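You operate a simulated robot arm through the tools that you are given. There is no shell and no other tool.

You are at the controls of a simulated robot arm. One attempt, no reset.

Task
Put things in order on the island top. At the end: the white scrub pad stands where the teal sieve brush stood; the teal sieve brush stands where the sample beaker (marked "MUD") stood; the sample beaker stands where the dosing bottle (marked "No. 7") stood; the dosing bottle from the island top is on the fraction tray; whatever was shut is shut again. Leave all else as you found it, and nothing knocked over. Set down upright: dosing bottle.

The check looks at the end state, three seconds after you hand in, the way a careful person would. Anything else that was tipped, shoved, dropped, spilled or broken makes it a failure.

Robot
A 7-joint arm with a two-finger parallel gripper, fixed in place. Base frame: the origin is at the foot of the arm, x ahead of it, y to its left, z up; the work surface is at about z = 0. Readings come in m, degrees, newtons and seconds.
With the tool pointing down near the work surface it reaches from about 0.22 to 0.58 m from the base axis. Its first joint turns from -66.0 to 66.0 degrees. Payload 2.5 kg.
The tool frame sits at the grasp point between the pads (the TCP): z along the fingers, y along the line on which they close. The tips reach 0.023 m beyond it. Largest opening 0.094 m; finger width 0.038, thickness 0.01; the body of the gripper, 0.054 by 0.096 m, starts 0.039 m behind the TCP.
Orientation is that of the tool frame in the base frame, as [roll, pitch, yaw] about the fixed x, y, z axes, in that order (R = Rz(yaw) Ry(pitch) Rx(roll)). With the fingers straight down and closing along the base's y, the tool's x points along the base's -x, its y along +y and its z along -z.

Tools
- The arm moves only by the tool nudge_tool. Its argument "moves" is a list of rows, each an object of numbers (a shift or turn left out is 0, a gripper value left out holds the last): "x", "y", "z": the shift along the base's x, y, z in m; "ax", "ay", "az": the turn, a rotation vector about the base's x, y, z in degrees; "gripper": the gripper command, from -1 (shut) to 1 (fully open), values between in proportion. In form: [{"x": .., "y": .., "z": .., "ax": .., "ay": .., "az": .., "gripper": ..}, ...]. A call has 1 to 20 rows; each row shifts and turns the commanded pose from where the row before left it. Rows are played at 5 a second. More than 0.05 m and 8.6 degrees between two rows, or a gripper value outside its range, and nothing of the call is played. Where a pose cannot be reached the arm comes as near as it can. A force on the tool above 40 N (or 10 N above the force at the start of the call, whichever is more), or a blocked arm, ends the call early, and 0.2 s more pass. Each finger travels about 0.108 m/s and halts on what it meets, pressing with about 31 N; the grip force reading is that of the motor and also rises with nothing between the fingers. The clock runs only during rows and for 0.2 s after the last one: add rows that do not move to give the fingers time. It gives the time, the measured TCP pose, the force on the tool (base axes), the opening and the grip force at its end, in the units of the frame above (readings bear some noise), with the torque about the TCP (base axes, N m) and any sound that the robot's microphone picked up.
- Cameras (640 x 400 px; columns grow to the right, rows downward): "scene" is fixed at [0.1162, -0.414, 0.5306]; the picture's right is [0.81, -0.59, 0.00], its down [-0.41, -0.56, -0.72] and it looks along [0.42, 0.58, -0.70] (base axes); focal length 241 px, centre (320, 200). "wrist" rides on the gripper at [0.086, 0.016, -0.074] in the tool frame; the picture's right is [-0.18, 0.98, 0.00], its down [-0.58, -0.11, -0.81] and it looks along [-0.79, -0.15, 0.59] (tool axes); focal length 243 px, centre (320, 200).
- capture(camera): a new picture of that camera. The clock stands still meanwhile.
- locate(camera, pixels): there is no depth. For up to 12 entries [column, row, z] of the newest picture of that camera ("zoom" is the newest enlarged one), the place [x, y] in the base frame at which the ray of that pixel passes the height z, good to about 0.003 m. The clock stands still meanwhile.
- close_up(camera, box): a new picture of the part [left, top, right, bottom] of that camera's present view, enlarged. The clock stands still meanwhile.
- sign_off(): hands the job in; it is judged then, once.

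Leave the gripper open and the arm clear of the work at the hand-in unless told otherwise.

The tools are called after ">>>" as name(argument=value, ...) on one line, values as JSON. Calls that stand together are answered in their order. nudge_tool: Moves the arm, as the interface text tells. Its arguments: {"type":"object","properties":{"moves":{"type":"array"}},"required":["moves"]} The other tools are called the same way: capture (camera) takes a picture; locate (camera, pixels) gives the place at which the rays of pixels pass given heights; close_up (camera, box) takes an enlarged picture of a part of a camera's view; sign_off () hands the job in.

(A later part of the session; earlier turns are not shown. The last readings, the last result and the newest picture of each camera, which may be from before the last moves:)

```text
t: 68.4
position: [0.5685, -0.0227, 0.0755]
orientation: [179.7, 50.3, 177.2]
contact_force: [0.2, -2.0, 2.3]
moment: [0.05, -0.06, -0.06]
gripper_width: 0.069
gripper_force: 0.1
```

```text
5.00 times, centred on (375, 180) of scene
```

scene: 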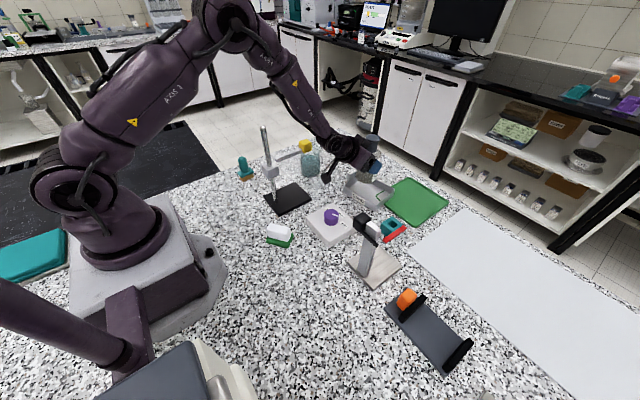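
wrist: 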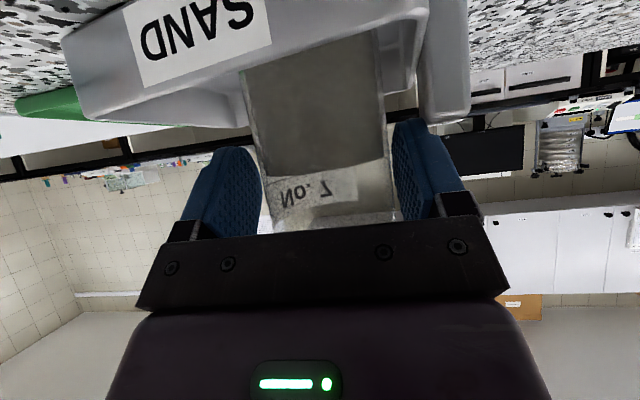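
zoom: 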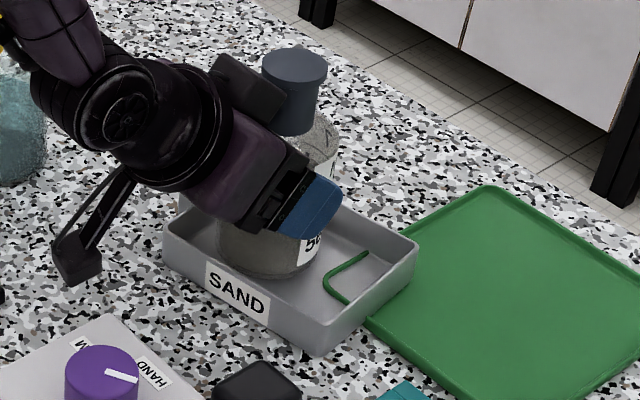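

The forces are near zero now and the bottle stands free in the 0.069 opening. I'll back out along the tool axis a little so the finger rises above the tab, widen slightly, and check.

>>> nudge_tool(moves=[{"x": -0.0038, "y": 0.0002, "z": 0.0034, "gripper": 0.49}, {"x": -0.0038, "y": 0.0002, "z": 0.0034}, {"x": -0.0038, "y": 0.0002, "z": 0.0034, "gripper": 0.55}, {"gripper": 0.6}, {"gripper": 0.65}, {}])

>>> close_up(camera="wrist", box=[180, 0, 500, 240])

>>> close_up(camera="scene", box=[340, 140, 410, 220])

```text
t: 69.8
position: [0.5578, -0.023, 0.0845]
orientation: [179.8, 50.0, 177.3]
contact_force: [-0.3, 0.4, -0.7]
moment: [-0.01, 0.0, -0.01]
gripper_width: 0.0775
gripper_force: 0.1
```

```text
1.67 times, centred on (340, 120) of wrist
```

zoom: 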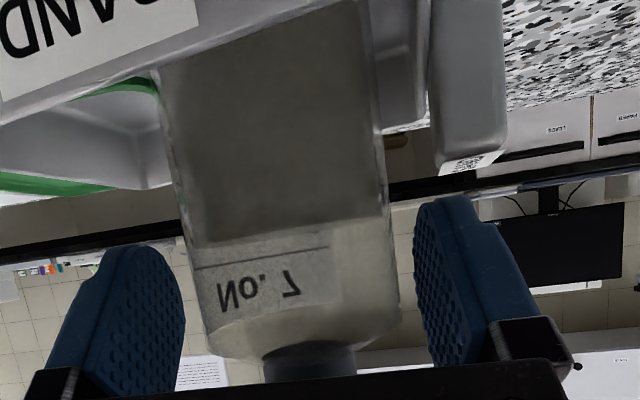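

```text
5.00 times, centred on (375, 180) of scene
```

zoom: 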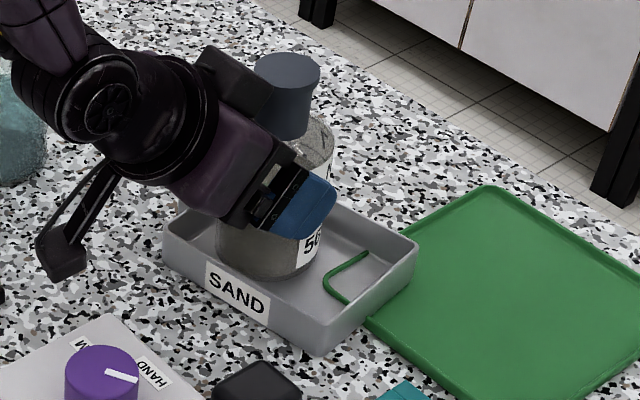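

The bottle stands clear of both fingers and I read no contact force. I'll keep backing out along the tool axis, then rise and look again.

>>> nudge_tool(moves=[{"x": -0.008, "z": 0.007, "gripper": 0.75}, {"x": -0.012, "z": 0.01}, {"x": -0.02, "z": 0.017}, {"x": -0.02, "z": 0.02}, {"x": -0.02, "z": 0.03}, {"x": -0.01, "z": 0.04}, {"z": 0.04}, {}])

>>> capture(camera="wrist")

>>> close_up(camera="scene", box=[330, 120, 420, 220])

```text
t: 71.6
position: [0.4669, -0.0232, 0.2481]
orientation: [179.7, 50.0, 177.2]
contact_force: [-0.3, 0.1, -0.2]
moment: [-0.04, 0.04, -0.01]
gripper_width: 0.0822
gripper_force: 0.0
```

```text
taken
```

wrist: 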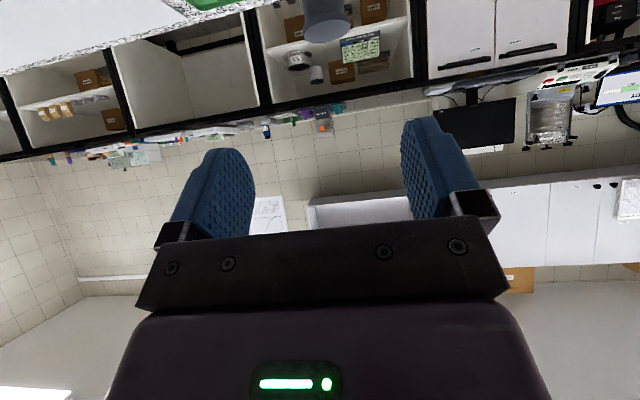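

```text
4.00 times, centred on (375, 170) of scene
```

zoom: 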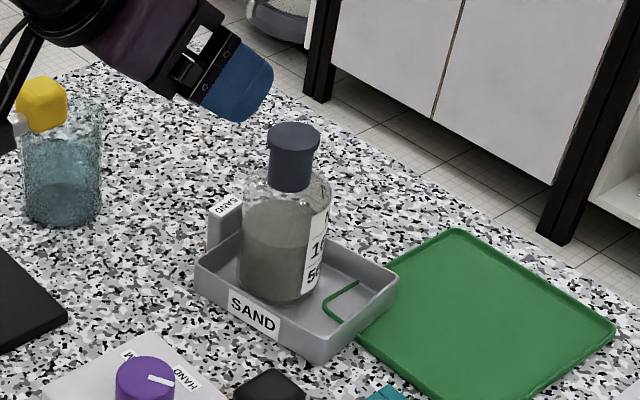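

The No. 7 bottle stands upright in the SAND tray, and the tray's corners are where they were. Next is the beaker. I'll untilt the tool while pulling back and up, and then look at the beaker closely.

>>> nudge_tool(moves=[{"x": -0.01, "z": 0.01, "ax": 0.23, "ay": 5}, {"x": -0.01, "z": 0.01, "ax": 0.23, "ay": 5}, {"x": -0.01, "z": 0.01, "ax": 0.23, "ay": 5}, {"x": -0.01, "z": 0.01, "ax": 0.23, "ay": 5}, {"x": -0.01, "z": 0.01, "ax": 0.23, "ay": 5}, {"x": -0.01, "z": 0.01, "ax": 0.23, "ay": 5}, {"x": -0.01, "z": 0.01, "ax": 0.23, "ay": 5}, {"x": -0.01, "z": 0.01, "ax": 0.23, "ay": 5}, {"x": -0.01, "z": 0.01, "ax": 0.23, "ay": 5}, {"x": -0.01, "z": 0.01, "ax": 0.23, "ay": 5, "gripper": 1}, {}, {}])

>>> capture(camera="wrist")

>>> close_up(camera="scene", box=[285, 130, 335, 190])

```text
t: 74.2
position: [0.3669, -0.0216, 0.3492]
orientation: [179.9, 0.0, 177.3]
contact_force: [0.1, -0.4, -0.1]
moment: [0.0, 0.02, 0.0]
gripper_width: 0.0938
gripper_force: 0.0
```

```text
taken
```

wrist: 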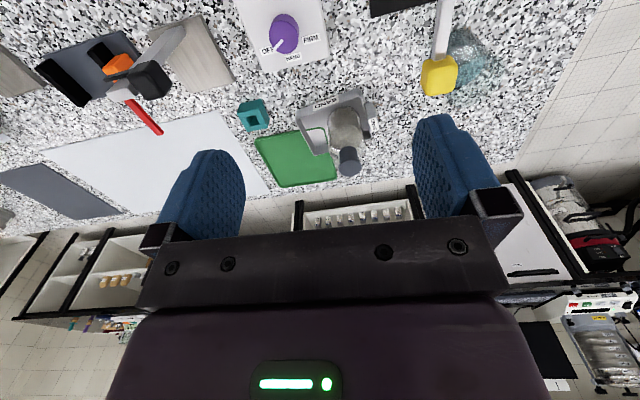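

```text
6.67 times, centred on (310, 160) of scene
```

zoom: 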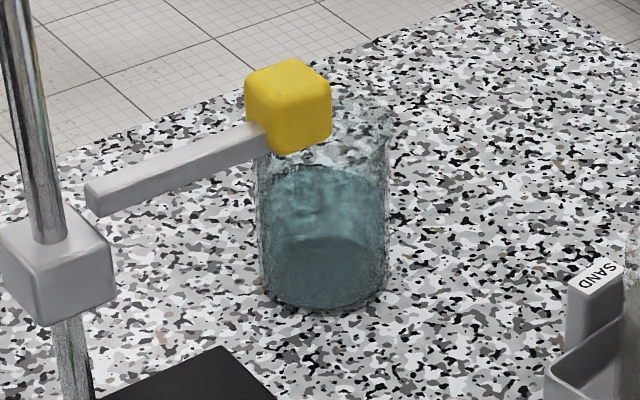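

I'll move toward +y to look at the beaker from behind the stand (staying above the 0.26 m pole).

>>> nudge_tool(moves=[{"y": 0.03, "az": 3}, {"y": 0.04, "az": 4}, {"y": 0.04, "az": 4}, {"y": 0.04, "az": 4}, {"y": 0.03, "az": 2}, {}, {}])

>>> capture(camera="wrist")

>>> close_up(camera="wrist", box=[220, 20, 440, 160])

```text
t: 75.8
position: [0.3664, 0.1558, 0.3463]
orientation: [179.9, 0.0, -165.7]
contact_force: [-0.1, 0.0, 0.1]
moment: [0.01, -0.01, -0.04]
gripper_width: 0.094
gripper_force: 0.1
```

```text
taken
```

wrist: 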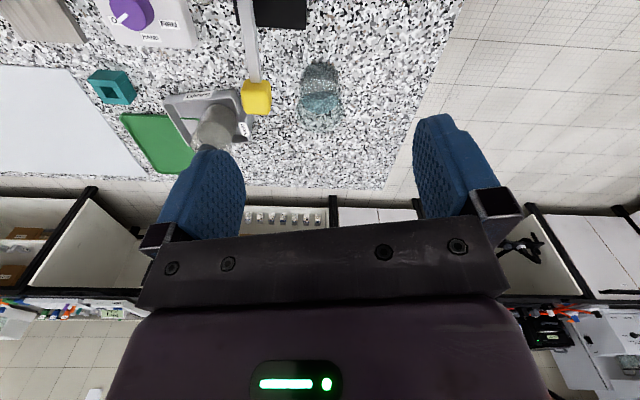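

```text
2.86 times, centred on (330, 90) of wrist
```

zoom: 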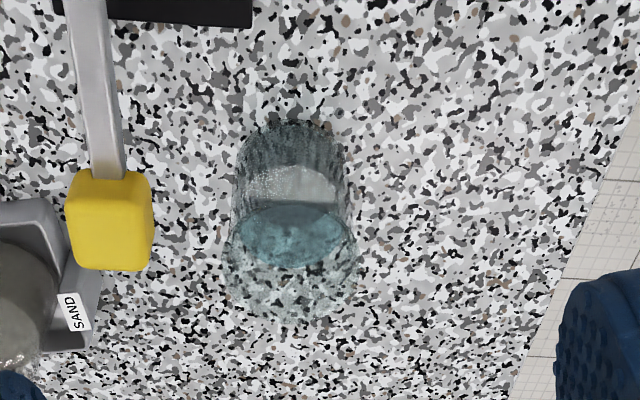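

The beaker's base edge is at zoom (290,122) and its rim spans about (226–358, 270). The yellow block is well to its side. I'll locate these, with the yellow block at the triangulated height.

>>> locate(camera="zoom", pixels=[[290, 120, 0.0], [226, 268, 0.1], [358, 268, 0.1], [293, 327, 0.1], [236, 165, 0.03], [345, 165, 0.03], [110, 220, 0.185], [152, 262, 0.17], [152, 185, 0.17], [72, 262, 0.17], [288, 237, 0.07], [293, 275, 0.1]])

>>> locate(camera="scene", pixels=[[310.4, 177.4, 0], [300.5, 172, 0.0], [320, 170, 0], [311, 141, 0.1], [298, 148, 0.1], [322, 147, 0.1], [305, 146, 0.17]])

```text
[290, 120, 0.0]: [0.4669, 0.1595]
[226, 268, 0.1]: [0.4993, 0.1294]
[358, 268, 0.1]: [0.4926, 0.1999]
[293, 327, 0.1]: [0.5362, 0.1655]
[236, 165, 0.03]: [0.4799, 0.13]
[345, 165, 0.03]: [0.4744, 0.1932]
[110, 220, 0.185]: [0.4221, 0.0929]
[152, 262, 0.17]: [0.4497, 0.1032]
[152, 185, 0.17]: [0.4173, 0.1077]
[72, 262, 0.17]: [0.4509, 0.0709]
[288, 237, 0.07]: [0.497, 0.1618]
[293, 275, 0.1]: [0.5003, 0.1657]
```

```text
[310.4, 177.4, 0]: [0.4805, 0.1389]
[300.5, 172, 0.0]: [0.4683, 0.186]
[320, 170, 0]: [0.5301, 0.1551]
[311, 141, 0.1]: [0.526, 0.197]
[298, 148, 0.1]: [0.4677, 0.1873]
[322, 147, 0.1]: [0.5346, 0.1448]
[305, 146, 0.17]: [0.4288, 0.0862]
```

The beaker centre is about (0.499,0.165), 0.07 across, with its rim at z≈0.10. The yellow block's nearest corner is about 0.075 from its axis. I'll approach from straight above at yaw 152°, so that fingers, palm and camera all keep about 2 cm from the block, and stop at z≈0.25 to check.

>>> nudge_tool(moves=[{"x": 0.022, "y": 0.0015, "z": -0.016, "az": -7}, {"x": 0.022, "y": 0.0015, "z": -0.016, "az": -7}, {"x": 0.022, "y": 0.0015, "z": -0.016, "az": -7}, {"x": 0.022, "y": 0.0015, "z": -0.016, "az": -7}, {"x": 0.022, "y": 0.0016, "z": -0.016, "az": -7}, {"x": 0.0226, "y": 0.0016, "z": -0.016, "az": -7}, {}, {}])

>>> capture(camera="wrist")

>>> capture(camera="scene")

```text
t: 77.6
position: [0.5014, 0.167, 0.2507]
orientation: [179.9, -0.1, 152.3]
contact_force: [0.2, -0.7, 0.4]
moment: [0.01, 0.01, 0.03]
gripper_width: 0.094
gripper_force: 0.0
```

```text
taken
```

wrist: 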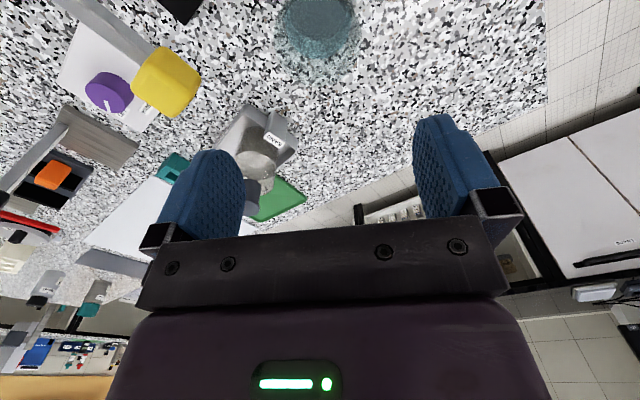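

```text
taken
```

scene: 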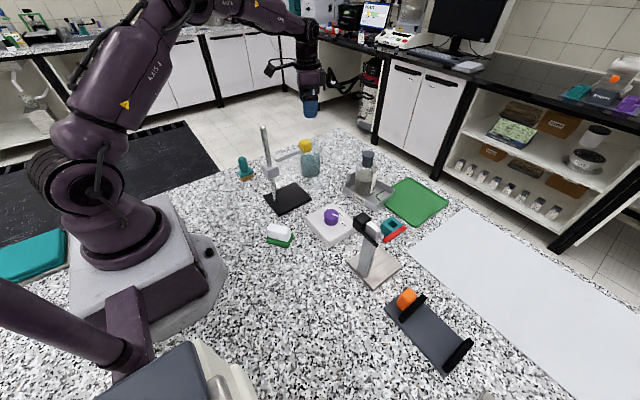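

>>> close_up(camera="wrist", box=[240, 0, 400, 100])

>>> close_up(camera="scene", box=[240, 20, 380, 200])

```text
4.00 times, centred on (320, 50) of wrist
```

zoom: 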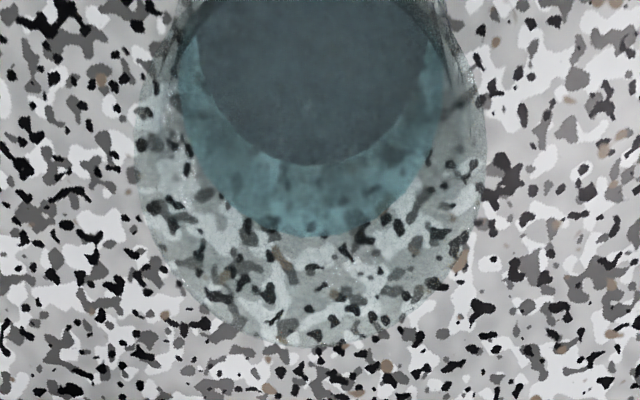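

```text
2.22 times, centred on (310, 110) of scene
```

zoom: 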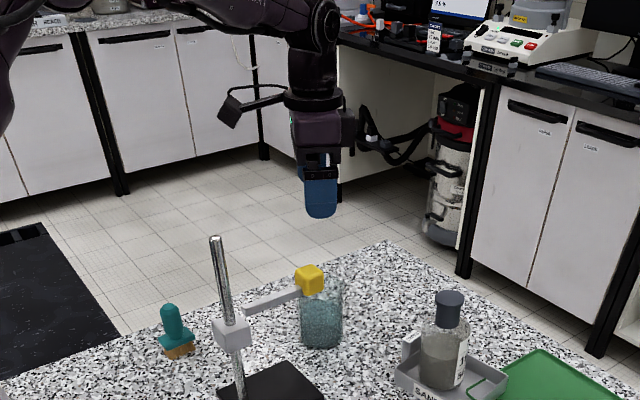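

>>> locate(camera="zoom", pixels=[[311, 347, 0.1], [100, 50, 0.175], [311, 160, 0.1]])

>>> close_up(camera="wrist", box=[240, 0, 400, 100])

>>> locate(camera="zoom", pixels=[[137, 150, 0.1], [485, 140, 0.1], [311, 347, 0.1], [175, 270, 0.1], [450, 270, 0.1], [240, 330, 0.1], [390, 330, 0.1]])

```text
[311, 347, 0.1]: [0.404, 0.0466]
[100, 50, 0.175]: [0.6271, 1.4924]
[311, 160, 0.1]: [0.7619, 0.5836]
```

```text
4.00 times, centred on (320, 50) of wrist
```

zoom: 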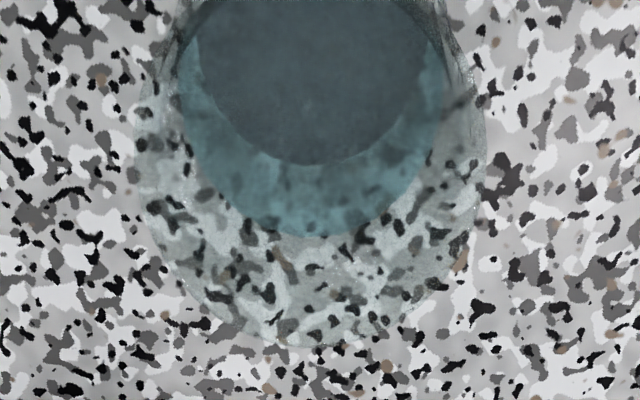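

```text
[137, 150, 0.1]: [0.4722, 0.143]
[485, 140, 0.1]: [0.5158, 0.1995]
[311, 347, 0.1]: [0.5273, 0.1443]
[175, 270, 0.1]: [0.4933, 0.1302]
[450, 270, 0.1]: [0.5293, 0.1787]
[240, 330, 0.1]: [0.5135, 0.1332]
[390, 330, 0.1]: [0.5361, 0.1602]
```

(The first locate there used the wrong zoom; the second is right.) The rim points fit a circle centred at (0.500,0.166) with a radius of 0.0355. I'll shift 1–2 mm, lower to z≈0.135 just above the rim, and check the clearances.

>>> nudge_tool(moves=[{"x": -0.001, "y": -0.001, "z": -0.03, "gripper": 0.9}, {"z": -0.03}, {"z": -0.03}, {"z": -0.025}, {}, {}])

>>> capture(camera="wrist")

>>> close_up(camera="scene", box=[240, 60, 380, 200])

```text
t: 79.0
position: [0.4982, 0.165, 0.1378]
orientation: [179.9, 0.0, 152.4]
contact_force: [-0.1, 0.7, 0.5]
moment: [0.02, 0.03, 0.03]
gripper_width: 0.089
gripper_force: 0.0
```

```text
taken
```

wrist: 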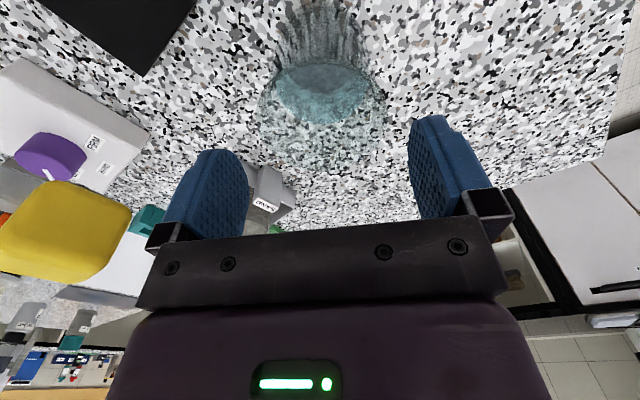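

```text
2.86 times, centred on (310, 130) of scene
```

zoom: 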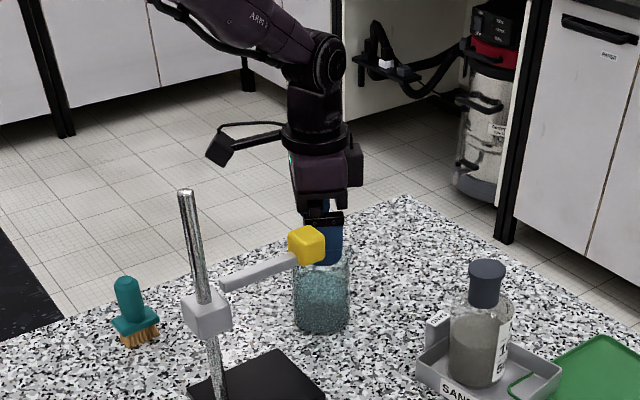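

The beaker's rim is between the fingers and the yellow block is off to the side. I'll lower to TCP z≈0.072 in small steps, watching the force.

>>> nudge_tool(moves=[{"x": 0.001, "y": 0.0005, "z": -0.02, "gripper": 0.9}, {"z": -0.02}, {"z": -0.015}, {"z": -0.011}, {}])

>>> capture(camera="wrist")

>>> close_up(camera="scene", box=[260, 90, 360, 200])

```text
t: 80.2
position: [0.5004, 0.1651, 0.0731]
orientation: [179.9, 0.0, 152.3]
contact_force: [-0.3, -0.8, 0.2]
moment: [0.03, 0.0, 0.0]
gripper_width: 0.0891
gripper_force: 0.1
```

```text
taken
```

wrist: 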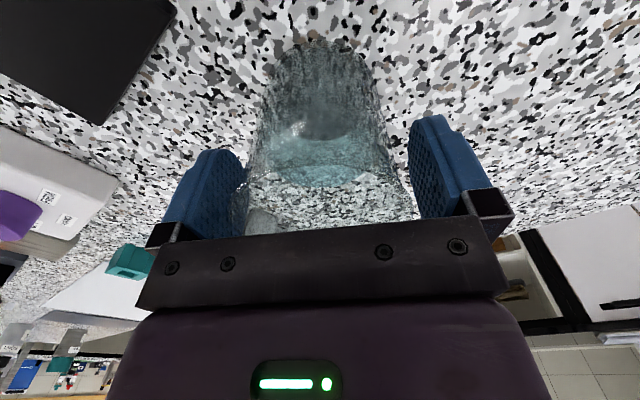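

```text
3.64 times, centred on (310, 145) of scene
```

zoom: 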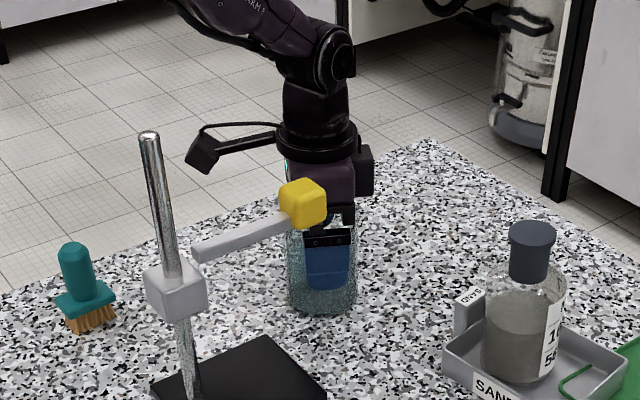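

No contact, and the beaker sits between the fingers. I'll close gradually.

>>> nudge_tool(moves=[{"gripper": 0.7}, {"gripper": 0.55}, {"gripper": -1}, {"gripper": -1}, {"gripper": -1}])

>>> nudge_tool(moves=[{"z": 0.003, "gripper": -1}, {"z": 0.005}, {"z": 0.008}, {"z": 0.012}, {"z": 0.012}, {}])

>>> capture(camera="wrist")

>>> close_up(camera="scene", box=[260, 90, 360, 200])

```text
t: 81.4
position: [0.4997, 0.1656, 0.0725]
orientation: [179.9, 0.0, 152.3]
contact_force: [1.1, 0.9, 0.6]
moment: [0.02, 0.02, 0.0]
gripper_width: 0.0707
gripper_force: 31.1
```

```text
t: 82.8
position: [0.4981, 0.1646, 0.111]
orientation: [179.9, 0.0, 152.3]
contact_force: [0.2, 0.5, -2.0]
moment: [-0.01, -0.02, 0.02]
gripper_width: 0.0706
gripper_force: 31.4
```

```text
taken
```

wrist: 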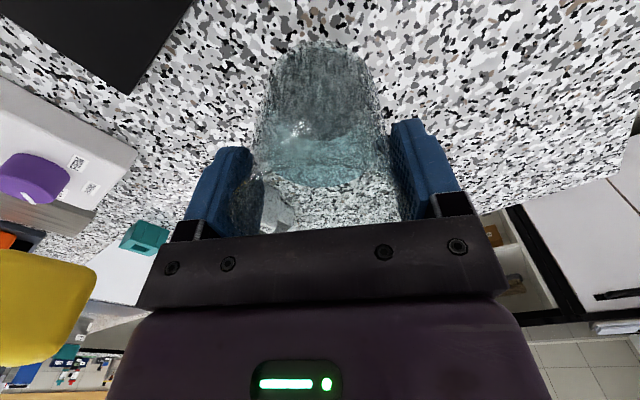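

```text
3.64 times, centred on (310, 145) of scene
```

zoom: 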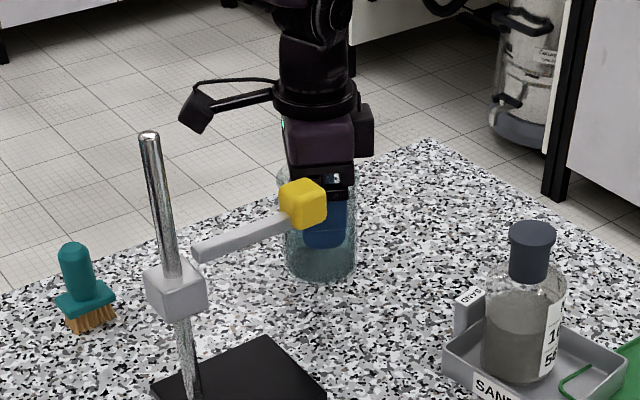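

The beaker is held at 0.0707 m and lifted cleanly (its base is 0.0725 below the TCP). Its old spot was (0.500,0.166). I'll lift slowly, straight up, to z≈0.31.

>>> nudge_tool(moves=[{"z": 0.01, "gripper": -1}, {"z": 0.018}, {"z": 0.02}, {"z": 0.02}, {"z": 0.02}, {"z": 0.02}, {"z": 0.02}, {"z": 0.02}, {"z": 0.02}, {"z": 0.02}, {"z": 0.01}, {}])

>>> capture(camera="scene")

>>> capture(camera="wrist")

```text
t: 85.4
position: [0.4996, 0.1655, 0.3106]
orientation: [179.9, 0.0, 152.2]
contact_force: [-0.6, 0.2, -2.3]
moment: [0.02, -0.03, 0.0]
gripper_width: 0.0709
gripper_force: 30.8
```

```text
taken
```

scene: 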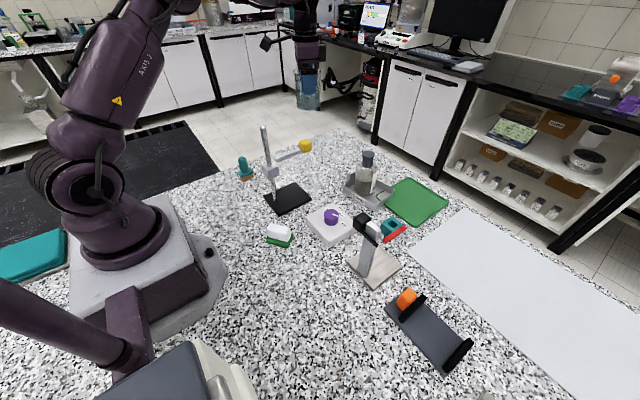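

```text
taken
```

wrist: 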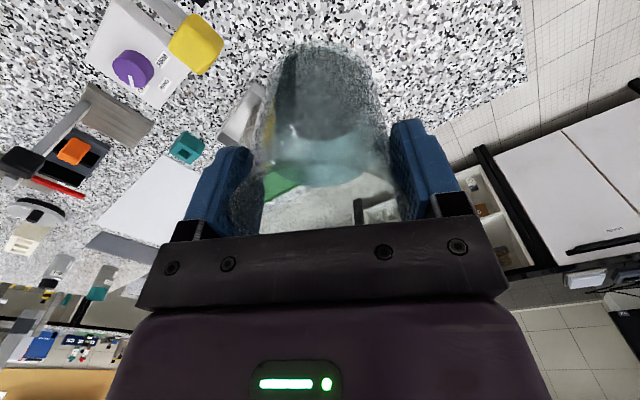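

Nothing has slipped. I'll carry it slowly, keeping level: first to (0.43,0.0), away from the pole.

>>> nudge_tool(moves=[{"x": -0.003, "y": -0.008, "az": -1, "gripper": -1}, {"x": -0.006, "y": -0.015, "az": -2.5}, {"x": -0.008, "y": -0.018, "az": -3}, {"x": -0.008, "y": -0.018, "az": -3}, {"x": -0.008, "y": -0.018, "az": -3}, {"x": -0.008, "y": -0.018, "az": -3}, {"x": -0.008, "y": -0.018, "az": -3}, {"x": -0.008, "y": -0.018, "az": -3}, {"x": -0.006, "y": -0.016, "az": -2.5}, {"x": -0.005, "y": -0.012, "az": -1}, {"x": -0.002, "y": -0.006}, {}])

>>> capture(camera="wrist")

```text
t: 88.0
position: [0.4297, 0.0016, 0.3094]
orientation: [179.9, 0.0, 127.3]
contact_force: [-0.1, -0.6, -1.9]
moment: [0.01, 0.01, 0.01]
gripper_width: 0.0707
gripper_force: 30.4
```

```text
taken
```

wrist: 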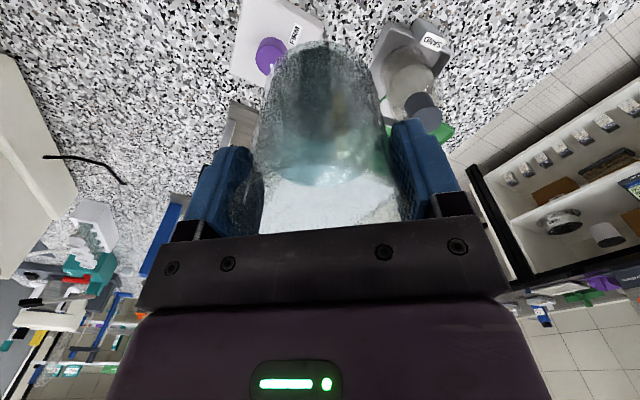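

Still steady. I'll continue slowly to above the bottle's old spot at (0.178,-0.2125).

>>> nudge_tool(moves=[{"x": -0.006, "y": -0.005, "az": -1, "gripper": -1}, {"x": -0.012, "y": -0.01, "az": -2}, {"x": -0.0155, "y": -0.0132, "az": -2.3}, {"x": -0.0155, "y": -0.0132, "az": -2.3}, {"x": -0.0155, "y": -0.0132, "az": -2.3}, {"x": -0.0155, "y": -0.0132, "az": -2.3}, {"x": -0.0155, "y": -0.0132, "az": -2.3}, {"x": -0.0155, "y": -0.0132, "az": -2.3}, {"x": -0.0155, "y": -0.0132, "az": -2.3}, {"x": -0.0155, "y": -0.0132, "az": -2.3}, {"x": -0.0155, "y": -0.0132, "az": -2.3}, {"x": -0.0155, "y": -0.0132, "az": -2.3}, {"x": -0.0155, "y": -0.0132, "az": -2.3}, {"x": -0.0155, "y": -0.0132, "az": -2.3}, {"x": -0.0155, "y": -0.0132, "az": -2.3}, {"x": -0.0155, "y": -0.0132, "az": -2.3}, {"x": -0.011, "y": -0.0093, "az": -1.5}, {"x": -0.0057, "y": -0.005, "az": -0.5}, {}])

>>> capture(camera="wrist")

>>> capture(camera="scene")

```text
t: 92.0
position: [0.1769, -0.2121, 0.3095]
orientation: [179.9, 0.0, 90.1]
contact_force: [0.4, -0.2, -1.6]
moment: [-0.05, -0.01, 0.05]
gripper_width: 0.0706
gripper_force: 31.3
```

```text
taken
```

wrist: 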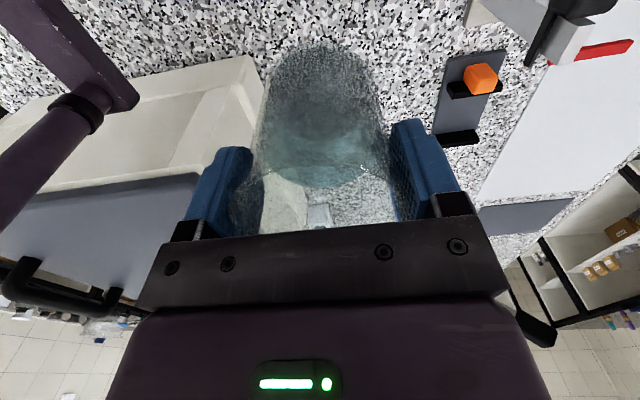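

```text
taken
```

scene: 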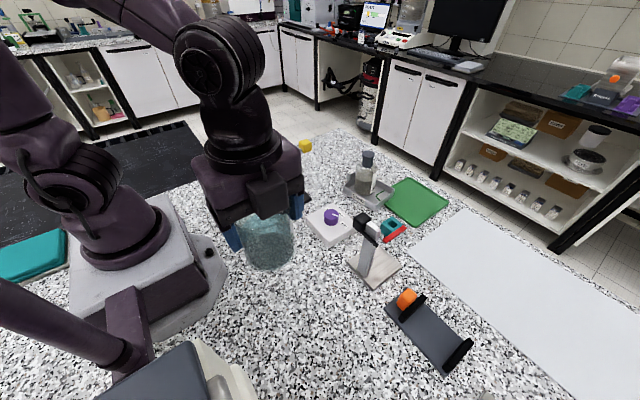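

The beaker is above the old bottle spot. I'll lower slowly to just above the table.

>>> nudge_tool(moves=[{"x": 0.001, "y": -0.0004, "z": -0.01, "gripper": -1}, {"z": -0.02}, {"z": -0.02}, {"z": -0.02}, {"z": -0.02}, {"z": -0.02}, {"z": -0.02}, {"z": -0.02}, {"z": -0.02}, {"z": -0.02}, {"z": -0.015}, {"z": -0.01}, {"z": -0.005}, {}])

>>> capture(camera="scene")

>>> capture(camera="wrist")

```text
t: 95.0
position: [0.1781, -0.2123, 0.0888]
orientation: [179.9, -0.1, 90.0]
contact_force: [1.1, -0.3, -1.9]
moment: [0.01, -0.02, 0.0]
gripper_width: 0.0707
gripper_force: 30.7
```

```text
taken
```

scene: 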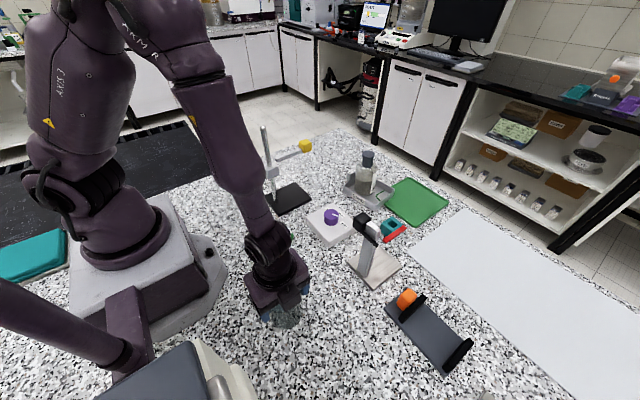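

```text
taken
```

wrist: 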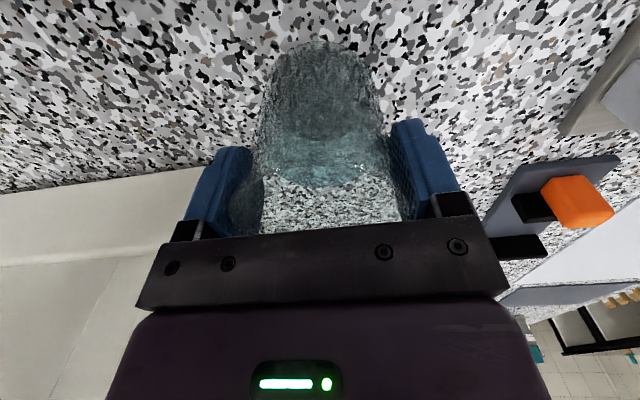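

The base is about 16 mm above the table. I'll lower the rest in small steps until contact.

>>> nudge_tool(moves=[{"z": -0.006, "gripper": -1}, {"z": -0.005}, {"z": -0.003}, {}])

>>> nudge_tool(moves=[{"z": -0.001, "gripper": -1}, {"z": -0.001}, {}])

```text
t: 96.0
position: [0.1785, -0.2121, 0.077]
orientation: [180.0, 0.0, 90.1]
contact_force: [0.2, 0.0, -2.8]
moment: [0.0, -0.03, -0.02]
gripper_width: 0.0708
gripper_force: 31.5
```

```text
t: 96.8
position: [0.1785, -0.2139, 0.0734]
orientation: [179.8, 0.0, 90.1]
contact_force: [0.3, -0.4, -2.6]
moment: [0.04, -0.01, 0.02]
gripper_width: 0.0705
gripper_force: 31.1
```

>>> nudge_tool(moves=[{"z": -0.001, "gripper": -1}, {}])

>>> nudge_tool(moves=[{"z": -0.0007, "gripper": -1}, {}])

```text
t: 97.4
position: [0.1792, -0.2136, 0.0727]
orientation: [179.8, 0.0, 90.1]
contact_force: [-0.2, -0.1, -3.1]
moment: [0.01, 0.02, -0.05]
gripper_width: 0.0709
gripper_force: 30.8
```

```text
t: 98.0
position: [0.1801, -0.2139, 0.0723]
orientation: [179.8, 0.0, 90.1]
contact_force: [-2.7, 1.0, 23.3]
moment: [0.23, 0.71, -0.03]
gripper_width: 0.0709
gripper_force: 31.4
```

The beaker has touched down (23 N). I'll ease off slightly and open gently.

>>> nudge_tool(moves=[{"z": 0.001, "gripper": -1}, {}, {"gripper": 0.52}, {"gripper": 0.58}, {"gripper": 0.7}, {"gripper": 0.9}, {}])

>>> capture(camera="wrist")

```text
t: 99.6
position: [0.1781, -0.2142, 0.0738]
orientation: [179.9, 0.0, 90.1]
contact_force: [-0.3, -0.3, -0.8]
moment: [0.04, 0.03, 0.01]
gripper_width: 0.0897
gripper_force: 0.1
```

```text
taken
```

wrist: 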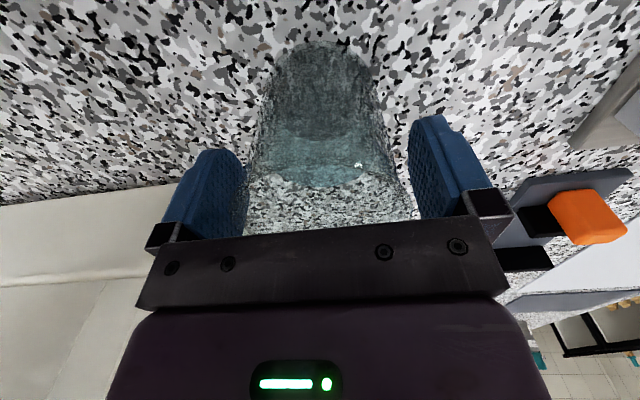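

The beaker stands free between the open fingers. I'll rise straight up and verify it.

>>> nudge_tool(moves=[{"z": 0.015, "gripper": 0.9}, {"z": 0.03}, {"z": 0.04}, {"z": 0.045}, {"z": 0.045}, {"z": 0.045}, {"gripper": 1}])

>>> capture(camera="scene")

>>> close_up(camera="scene", box=[230, 240, 350, 340])

>>> capture(camera="wrist")

```text
t: 101.2
position: [0.1777, -0.2129, 0.2947]
orientation: [179.9, 0.0, 90.1]
contact_force: [-0.6, 0.1, -1.0]
moment: [0.0, -0.01, 0.0]
gripper_width: 0.0941
gripper_force: 0.1
```

```text
taken
```

scene: 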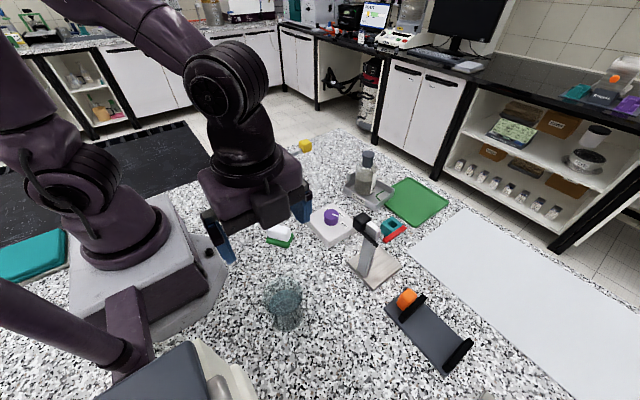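

```text
4.00 times, centred on (290, 290) of scene
```

zoom: 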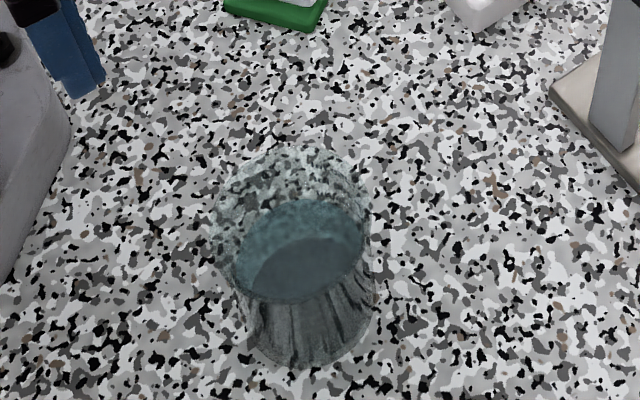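

```text
taken
```

wrist: 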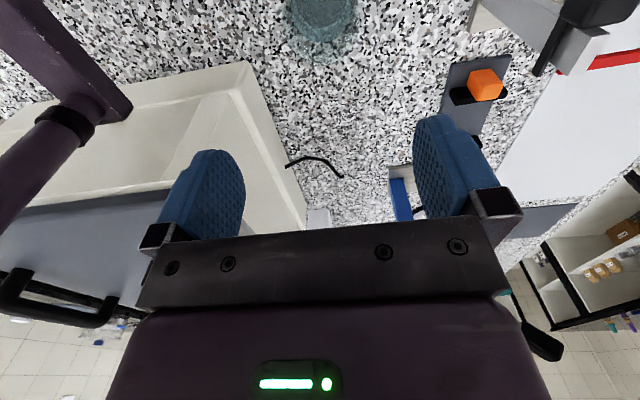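

The beaker stands upright on the bottle's old spot. I'll quickly zoom in on it to look for its marking, and measure its place.

>>> close_up(camera="wrist", box=[260, 0, 380, 75])

>>> locate(camera="scene", pixels=[[285, 332, 0], [264, 292, 0.1], [302, 288, 0.1]])

```text
5.33 times, centred on (320, 38) of wrist
```

zoom: 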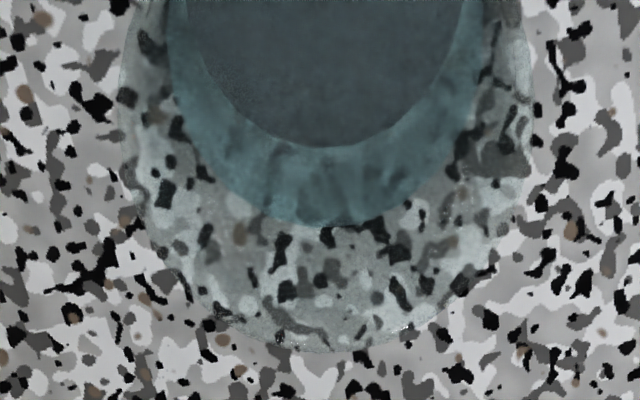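

```text
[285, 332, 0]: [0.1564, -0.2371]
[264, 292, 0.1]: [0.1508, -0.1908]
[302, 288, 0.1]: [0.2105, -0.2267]
```

The beaker's rim centre measures about (0.180,-0.209), as intended. Next is the brush. I'll rise, swing around at z≈0.34, and look at it.

>>> nudge_tool(moves=[{"z": 0.02}, {"z": 0.025}, {"x": 0.0205, "y": 0.0305, "az": 7.4}, {"x": 0.0205, "y": 0.0305, "az": 7.4}, {"x": 0.0205, "y": 0.0305, "az": 7.4}, {"x": 0.0205, "y": 0.0305, "az": 7.4}, {"x": 0.0205, "y": 0.0305, "az": 7.4}, {"x": 0.0205, "y": 0.0305, "az": 7.4}, {"x": -0.006, "y": 0.036, "az": 7.4}, {"x": -0.006, "y": 0.036, "az": 7.4}, {"x": -0.006, "y": 0.036, "az": 7.4}, {"x": -0.006, "y": 0.036, "az": 7.4}, {"x": -0.006, "y": 0.036, "az": 7.4}, {"az": 7.4}, {"az": 7.4}, {"az": 7.4}, {"az": 7.4}, {"az": 7.4}, {"az": 7.4}, {}])

>>> capture(camera="wrist")

>>> capture(camera="scene")

```text
t: 105.4
position: [0.272, 0.1492, 0.337]
orientation: [179.9, 0.0, -144.0]
contact_force: [0.7, -0.2, 0.3]
moment: [0.02, 0.0, 0.03]
gripper_width: 0.094
gripper_force: 0.1
```

```text
taken
```

wrist: 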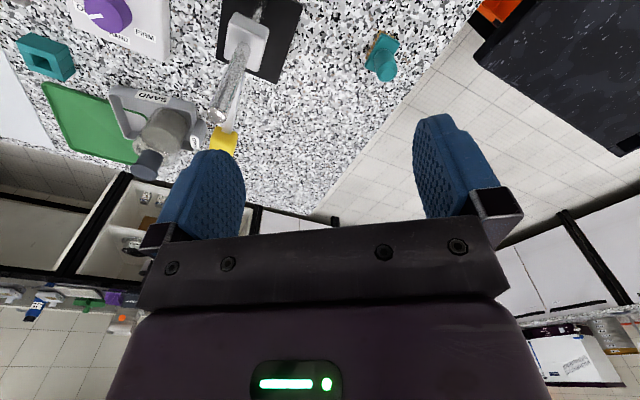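

```text
taken
```

scene: 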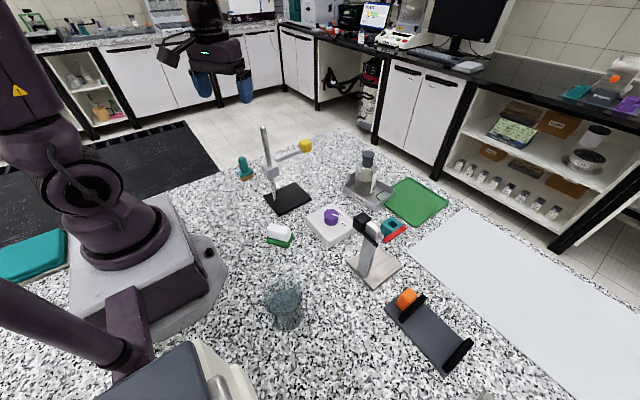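

The brush is at about (383,58) in the wrist view. I'll enlarge it in both cameras.

>>> close_up(camera="scene", box=[225, 145, 265, 190])

>>> close_up(camera="wrist", box=[330, 10, 430, 100])

>>> locate(camera="zoom", pixels=[[320, 200, 0.03], [320, 200, 0.0], [320, 200, 0.07]])

```text
8.89 times, centred on (245, 168) of scene
```

zoom: 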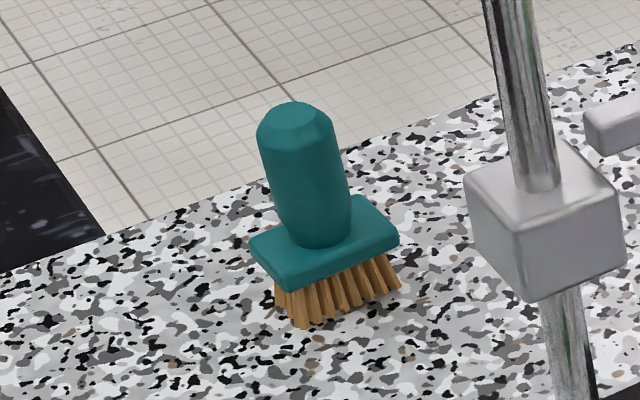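

```text
4.44 times, centred on (380, 55) of wrist
```

zoom: 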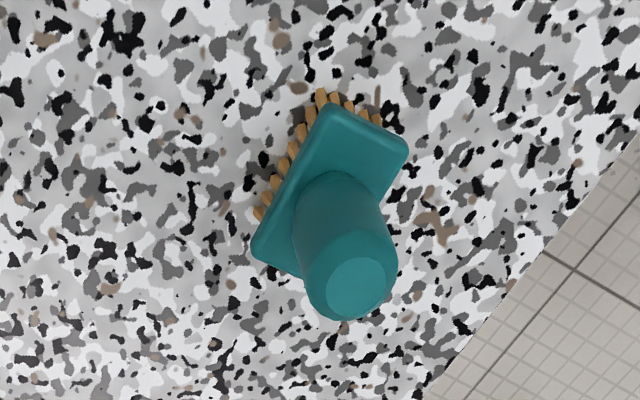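

```text
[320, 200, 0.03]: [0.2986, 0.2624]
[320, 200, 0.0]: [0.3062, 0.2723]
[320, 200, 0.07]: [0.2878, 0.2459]
```

>>> locate(camera="zoom", pixels=[[355, 285, 0.06], [355, 285, 0.07], [355, 285, 0.08], [340, 195, 0.03], [340, 103, 0.025], [406, 150, 0.025], [253, 255, 0.025], [320, 95, 0.0], [258, 212, 0.0], [378, 122, 0.0], [305, 270, 0.065], [397, 265, 0.065]])

>>> locate(camera="scene", pixels=[[242.4, 158.8, 0.06], [242.4, 158.8, 0.07], [242.4, 158.8, 0.08], [243, 182.3, 0.0], [254, 177, 0.0], [239.6, 177.5, 0.0], [237, 172.5, 0.025], [254, 169.5, 0.025], [241.5, 178, 0.025]])

```text
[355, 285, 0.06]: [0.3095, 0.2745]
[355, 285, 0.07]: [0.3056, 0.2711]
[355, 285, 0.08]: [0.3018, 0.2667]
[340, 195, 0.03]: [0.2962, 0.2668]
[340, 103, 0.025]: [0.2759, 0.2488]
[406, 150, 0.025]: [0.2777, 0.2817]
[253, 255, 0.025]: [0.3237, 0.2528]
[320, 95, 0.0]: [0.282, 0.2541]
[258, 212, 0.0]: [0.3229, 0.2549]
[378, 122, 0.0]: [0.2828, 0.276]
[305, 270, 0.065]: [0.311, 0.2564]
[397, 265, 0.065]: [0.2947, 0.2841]
```

```text
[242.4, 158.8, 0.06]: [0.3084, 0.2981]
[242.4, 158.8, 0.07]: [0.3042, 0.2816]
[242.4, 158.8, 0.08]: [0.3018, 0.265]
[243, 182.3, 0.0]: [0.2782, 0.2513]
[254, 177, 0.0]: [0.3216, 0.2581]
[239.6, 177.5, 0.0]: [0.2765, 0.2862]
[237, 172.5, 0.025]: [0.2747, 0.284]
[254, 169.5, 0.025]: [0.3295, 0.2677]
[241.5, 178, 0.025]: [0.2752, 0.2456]
```

The brush handle's top is at (0.302,0.267,0.079), its diameter about 0.03, and its plate is at z≈0.025 centred at (0.301,0.267). I'll grip the handle with the TCP at z≈0.062, so the tips stay above the plate. I move above it first.

>>> nudge_tool(moves=[{"x": 0.01, "y": 0.039, "gripper": 0.5}, {"x": 0.01, "y": 0.039}, {"x": 0.0098, "y": 0.0398}, {"z": -0.045}, {"z": -0.045}, {"z": -0.045}, {"z": -0.04}, {}, {}])

>>> capture(camera="wrist")

>>> close_up(camera="wrist", box=[240, 20, 400, 160])

>>> capture(camera="scene")

```text
t: 107.4
position: [0.3031, 0.2663, 0.1632]
orientation: [179.9, 0.0, -144.0]
contact_force: [-0.2, -0.4, -0.7]
moment: [0.01, -0.02, -0.02]
gripper_width: 0.0705
gripper_force: 0.1
```

```text
taken
```

wrist: 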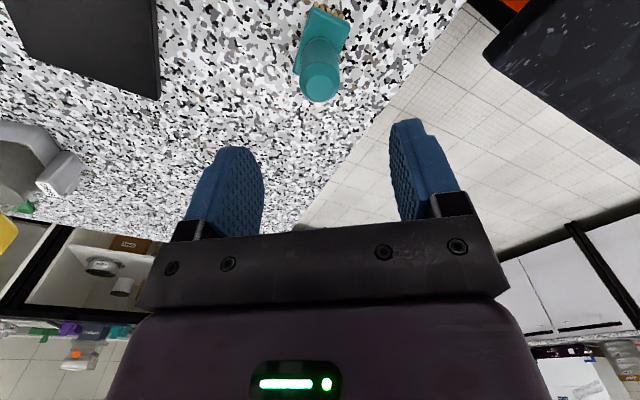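

```text
2.86 times, centred on (320, 90) of wrist
```

zoom: 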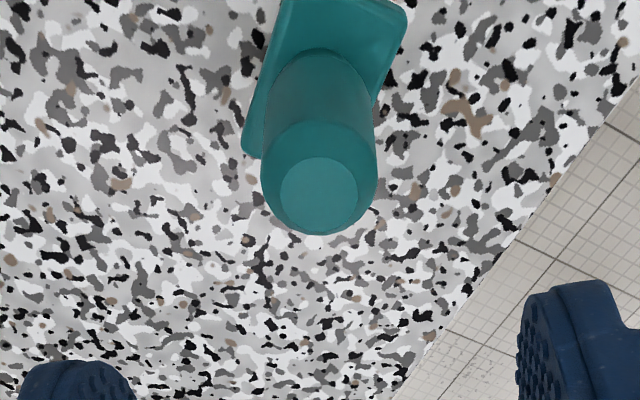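

```text
taken
```

scene: 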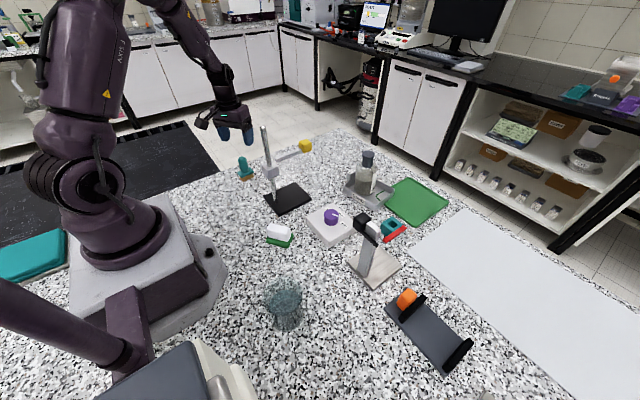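

The handle's top (319,87) matches the expected point below the TCP (320,87). I'll lower to z≈0.062 and close.

>>> nudge_tool(moves=[{"z": -0.04, "gripper": 0.5}, {"z": -0.035}, {"z": -0.026}, {}, {"gripper": 0.0}, {"gripper": -0.3}, {"gripper": -1}, {"gripper": -1}, {"gripper": -1}])

>>> capture(camera="wrist")

```text
t: 109.4
position: [0.3016, 0.2676, 0.0633]
orientation: [179.9, 0.0, -144.1]
contact_force: [0.3, -0.3, 0.0]
moment: [0.02, 0.01, 0.0]
gripper_width: 0.0262
gripper_force: 30.8
```

```text
taken
```

wrist: 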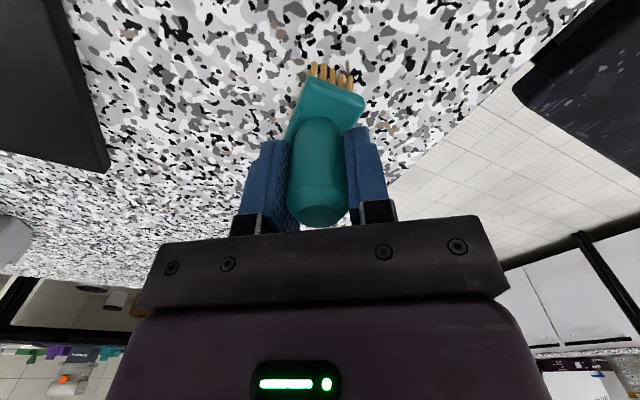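

The handle is gripped at 0.026 m. The brush's old spot is (0.301,0.267). I'll lift gently and check.

>>> nudge_tool(moves=[{"z": 0.004, "gripper": -1}, {"z": 0.008}, {"z": 0.012}, {"z": 0.015}, {"z": 0.02}, {"z": 0.02}, {}])

>>> capture(camera="wrist")

>>> close_up(camera="scene", box=[200, 80, 300, 200])

```text
t: 111.0
position: [0.3003, 0.2671, 0.1399]
orientation: [180.0, 0.0, -144.2]
contact_force: [-0.8, -1.3, -0.5]
moment: [-0.02, -0.02, 0.0]
gripper_width: 0.0259
gripper_force: 31.2
```

```text
taken
```

wrist: 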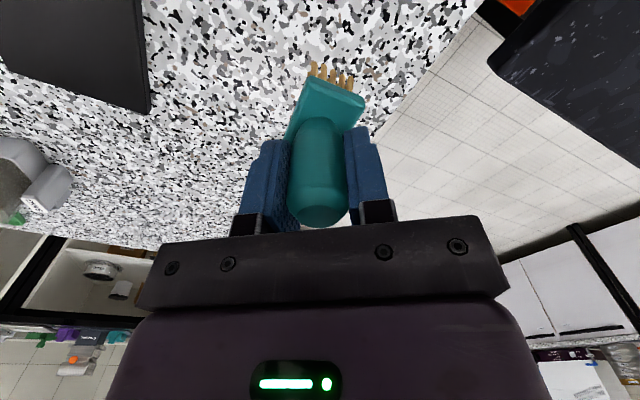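

```text
3.33 times, centred on (250, 140) of scene
```

zoom: 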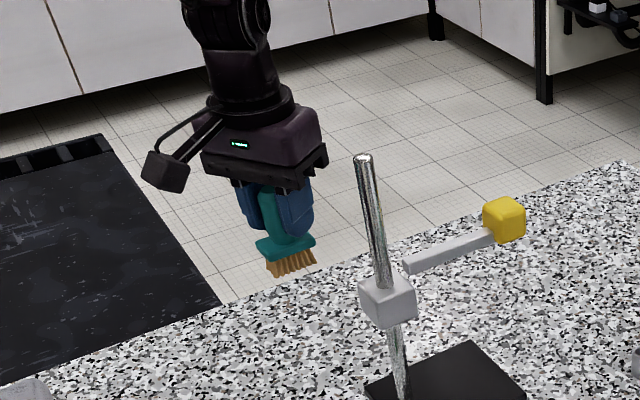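

The brush is held straight. I'll lift to z≈0.27, carry it slowly to above (0.500,0.166), and turn to yaw 152° as before.

>>> nudge_tool(moves=[{"z": 0.015, "gripper": -1}, {"z": 0.022}, {"z": 0.025}, {"z": 0.025}, {"z": 0.025}, {"z": 0.018}, {"x": 0.008, "y": -0.004, "az": -2}, {"x": 0.015, "y": -0.008, "az": -5}, {"x": 0.02, "y": -0.01, "az": -6.5}, {"x": 0.02, "y": -0.01, "az": -6.5}, {"x": 0.02, "y": -0.01, "az": -6.5}, {"x": 0.02, "y": -0.01, "az": -6.5}, {"x": 0.02, "y": -0.01, "az": -6.5}, {"x": 0.02, "y": -0.01, "az": -6.5}, {"x": 0.02, "y": -0.01, "az": -6.5}, {"x": 0.02, "y": -0.01, "az": -6.5}, {"x": 0.012, "y": -0.006, "az": -3.5}, {"x": 0.005, "y": -0.003, "az": -1.5}, {}])

>>> capture(camera="wrist")

>>> capture(camera="scene")

```text
t: 115.0
position: [0.5015, 0.167, 0.2719]
orientation: [179.9, -0.1, 151.7]
contact_force: [-0.7, 0.8, 0.3]
moment: [0.01, 0.01, 0.01]
gripper_width: 0.0261
gripper_force: 31.7
```

```text
taken
```

wrist: 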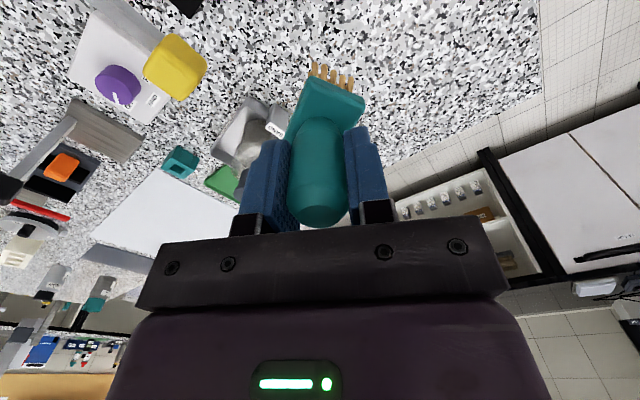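

```text
taken
```

scene: 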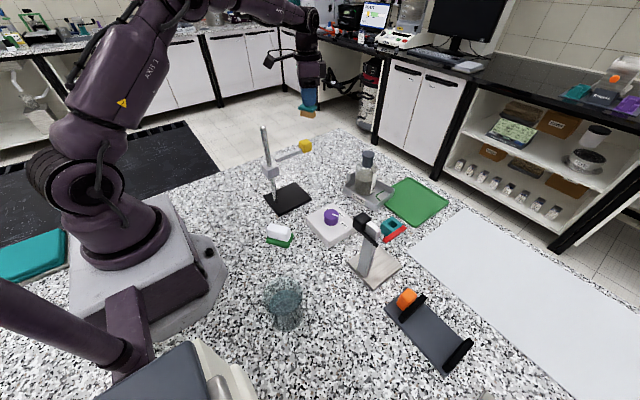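

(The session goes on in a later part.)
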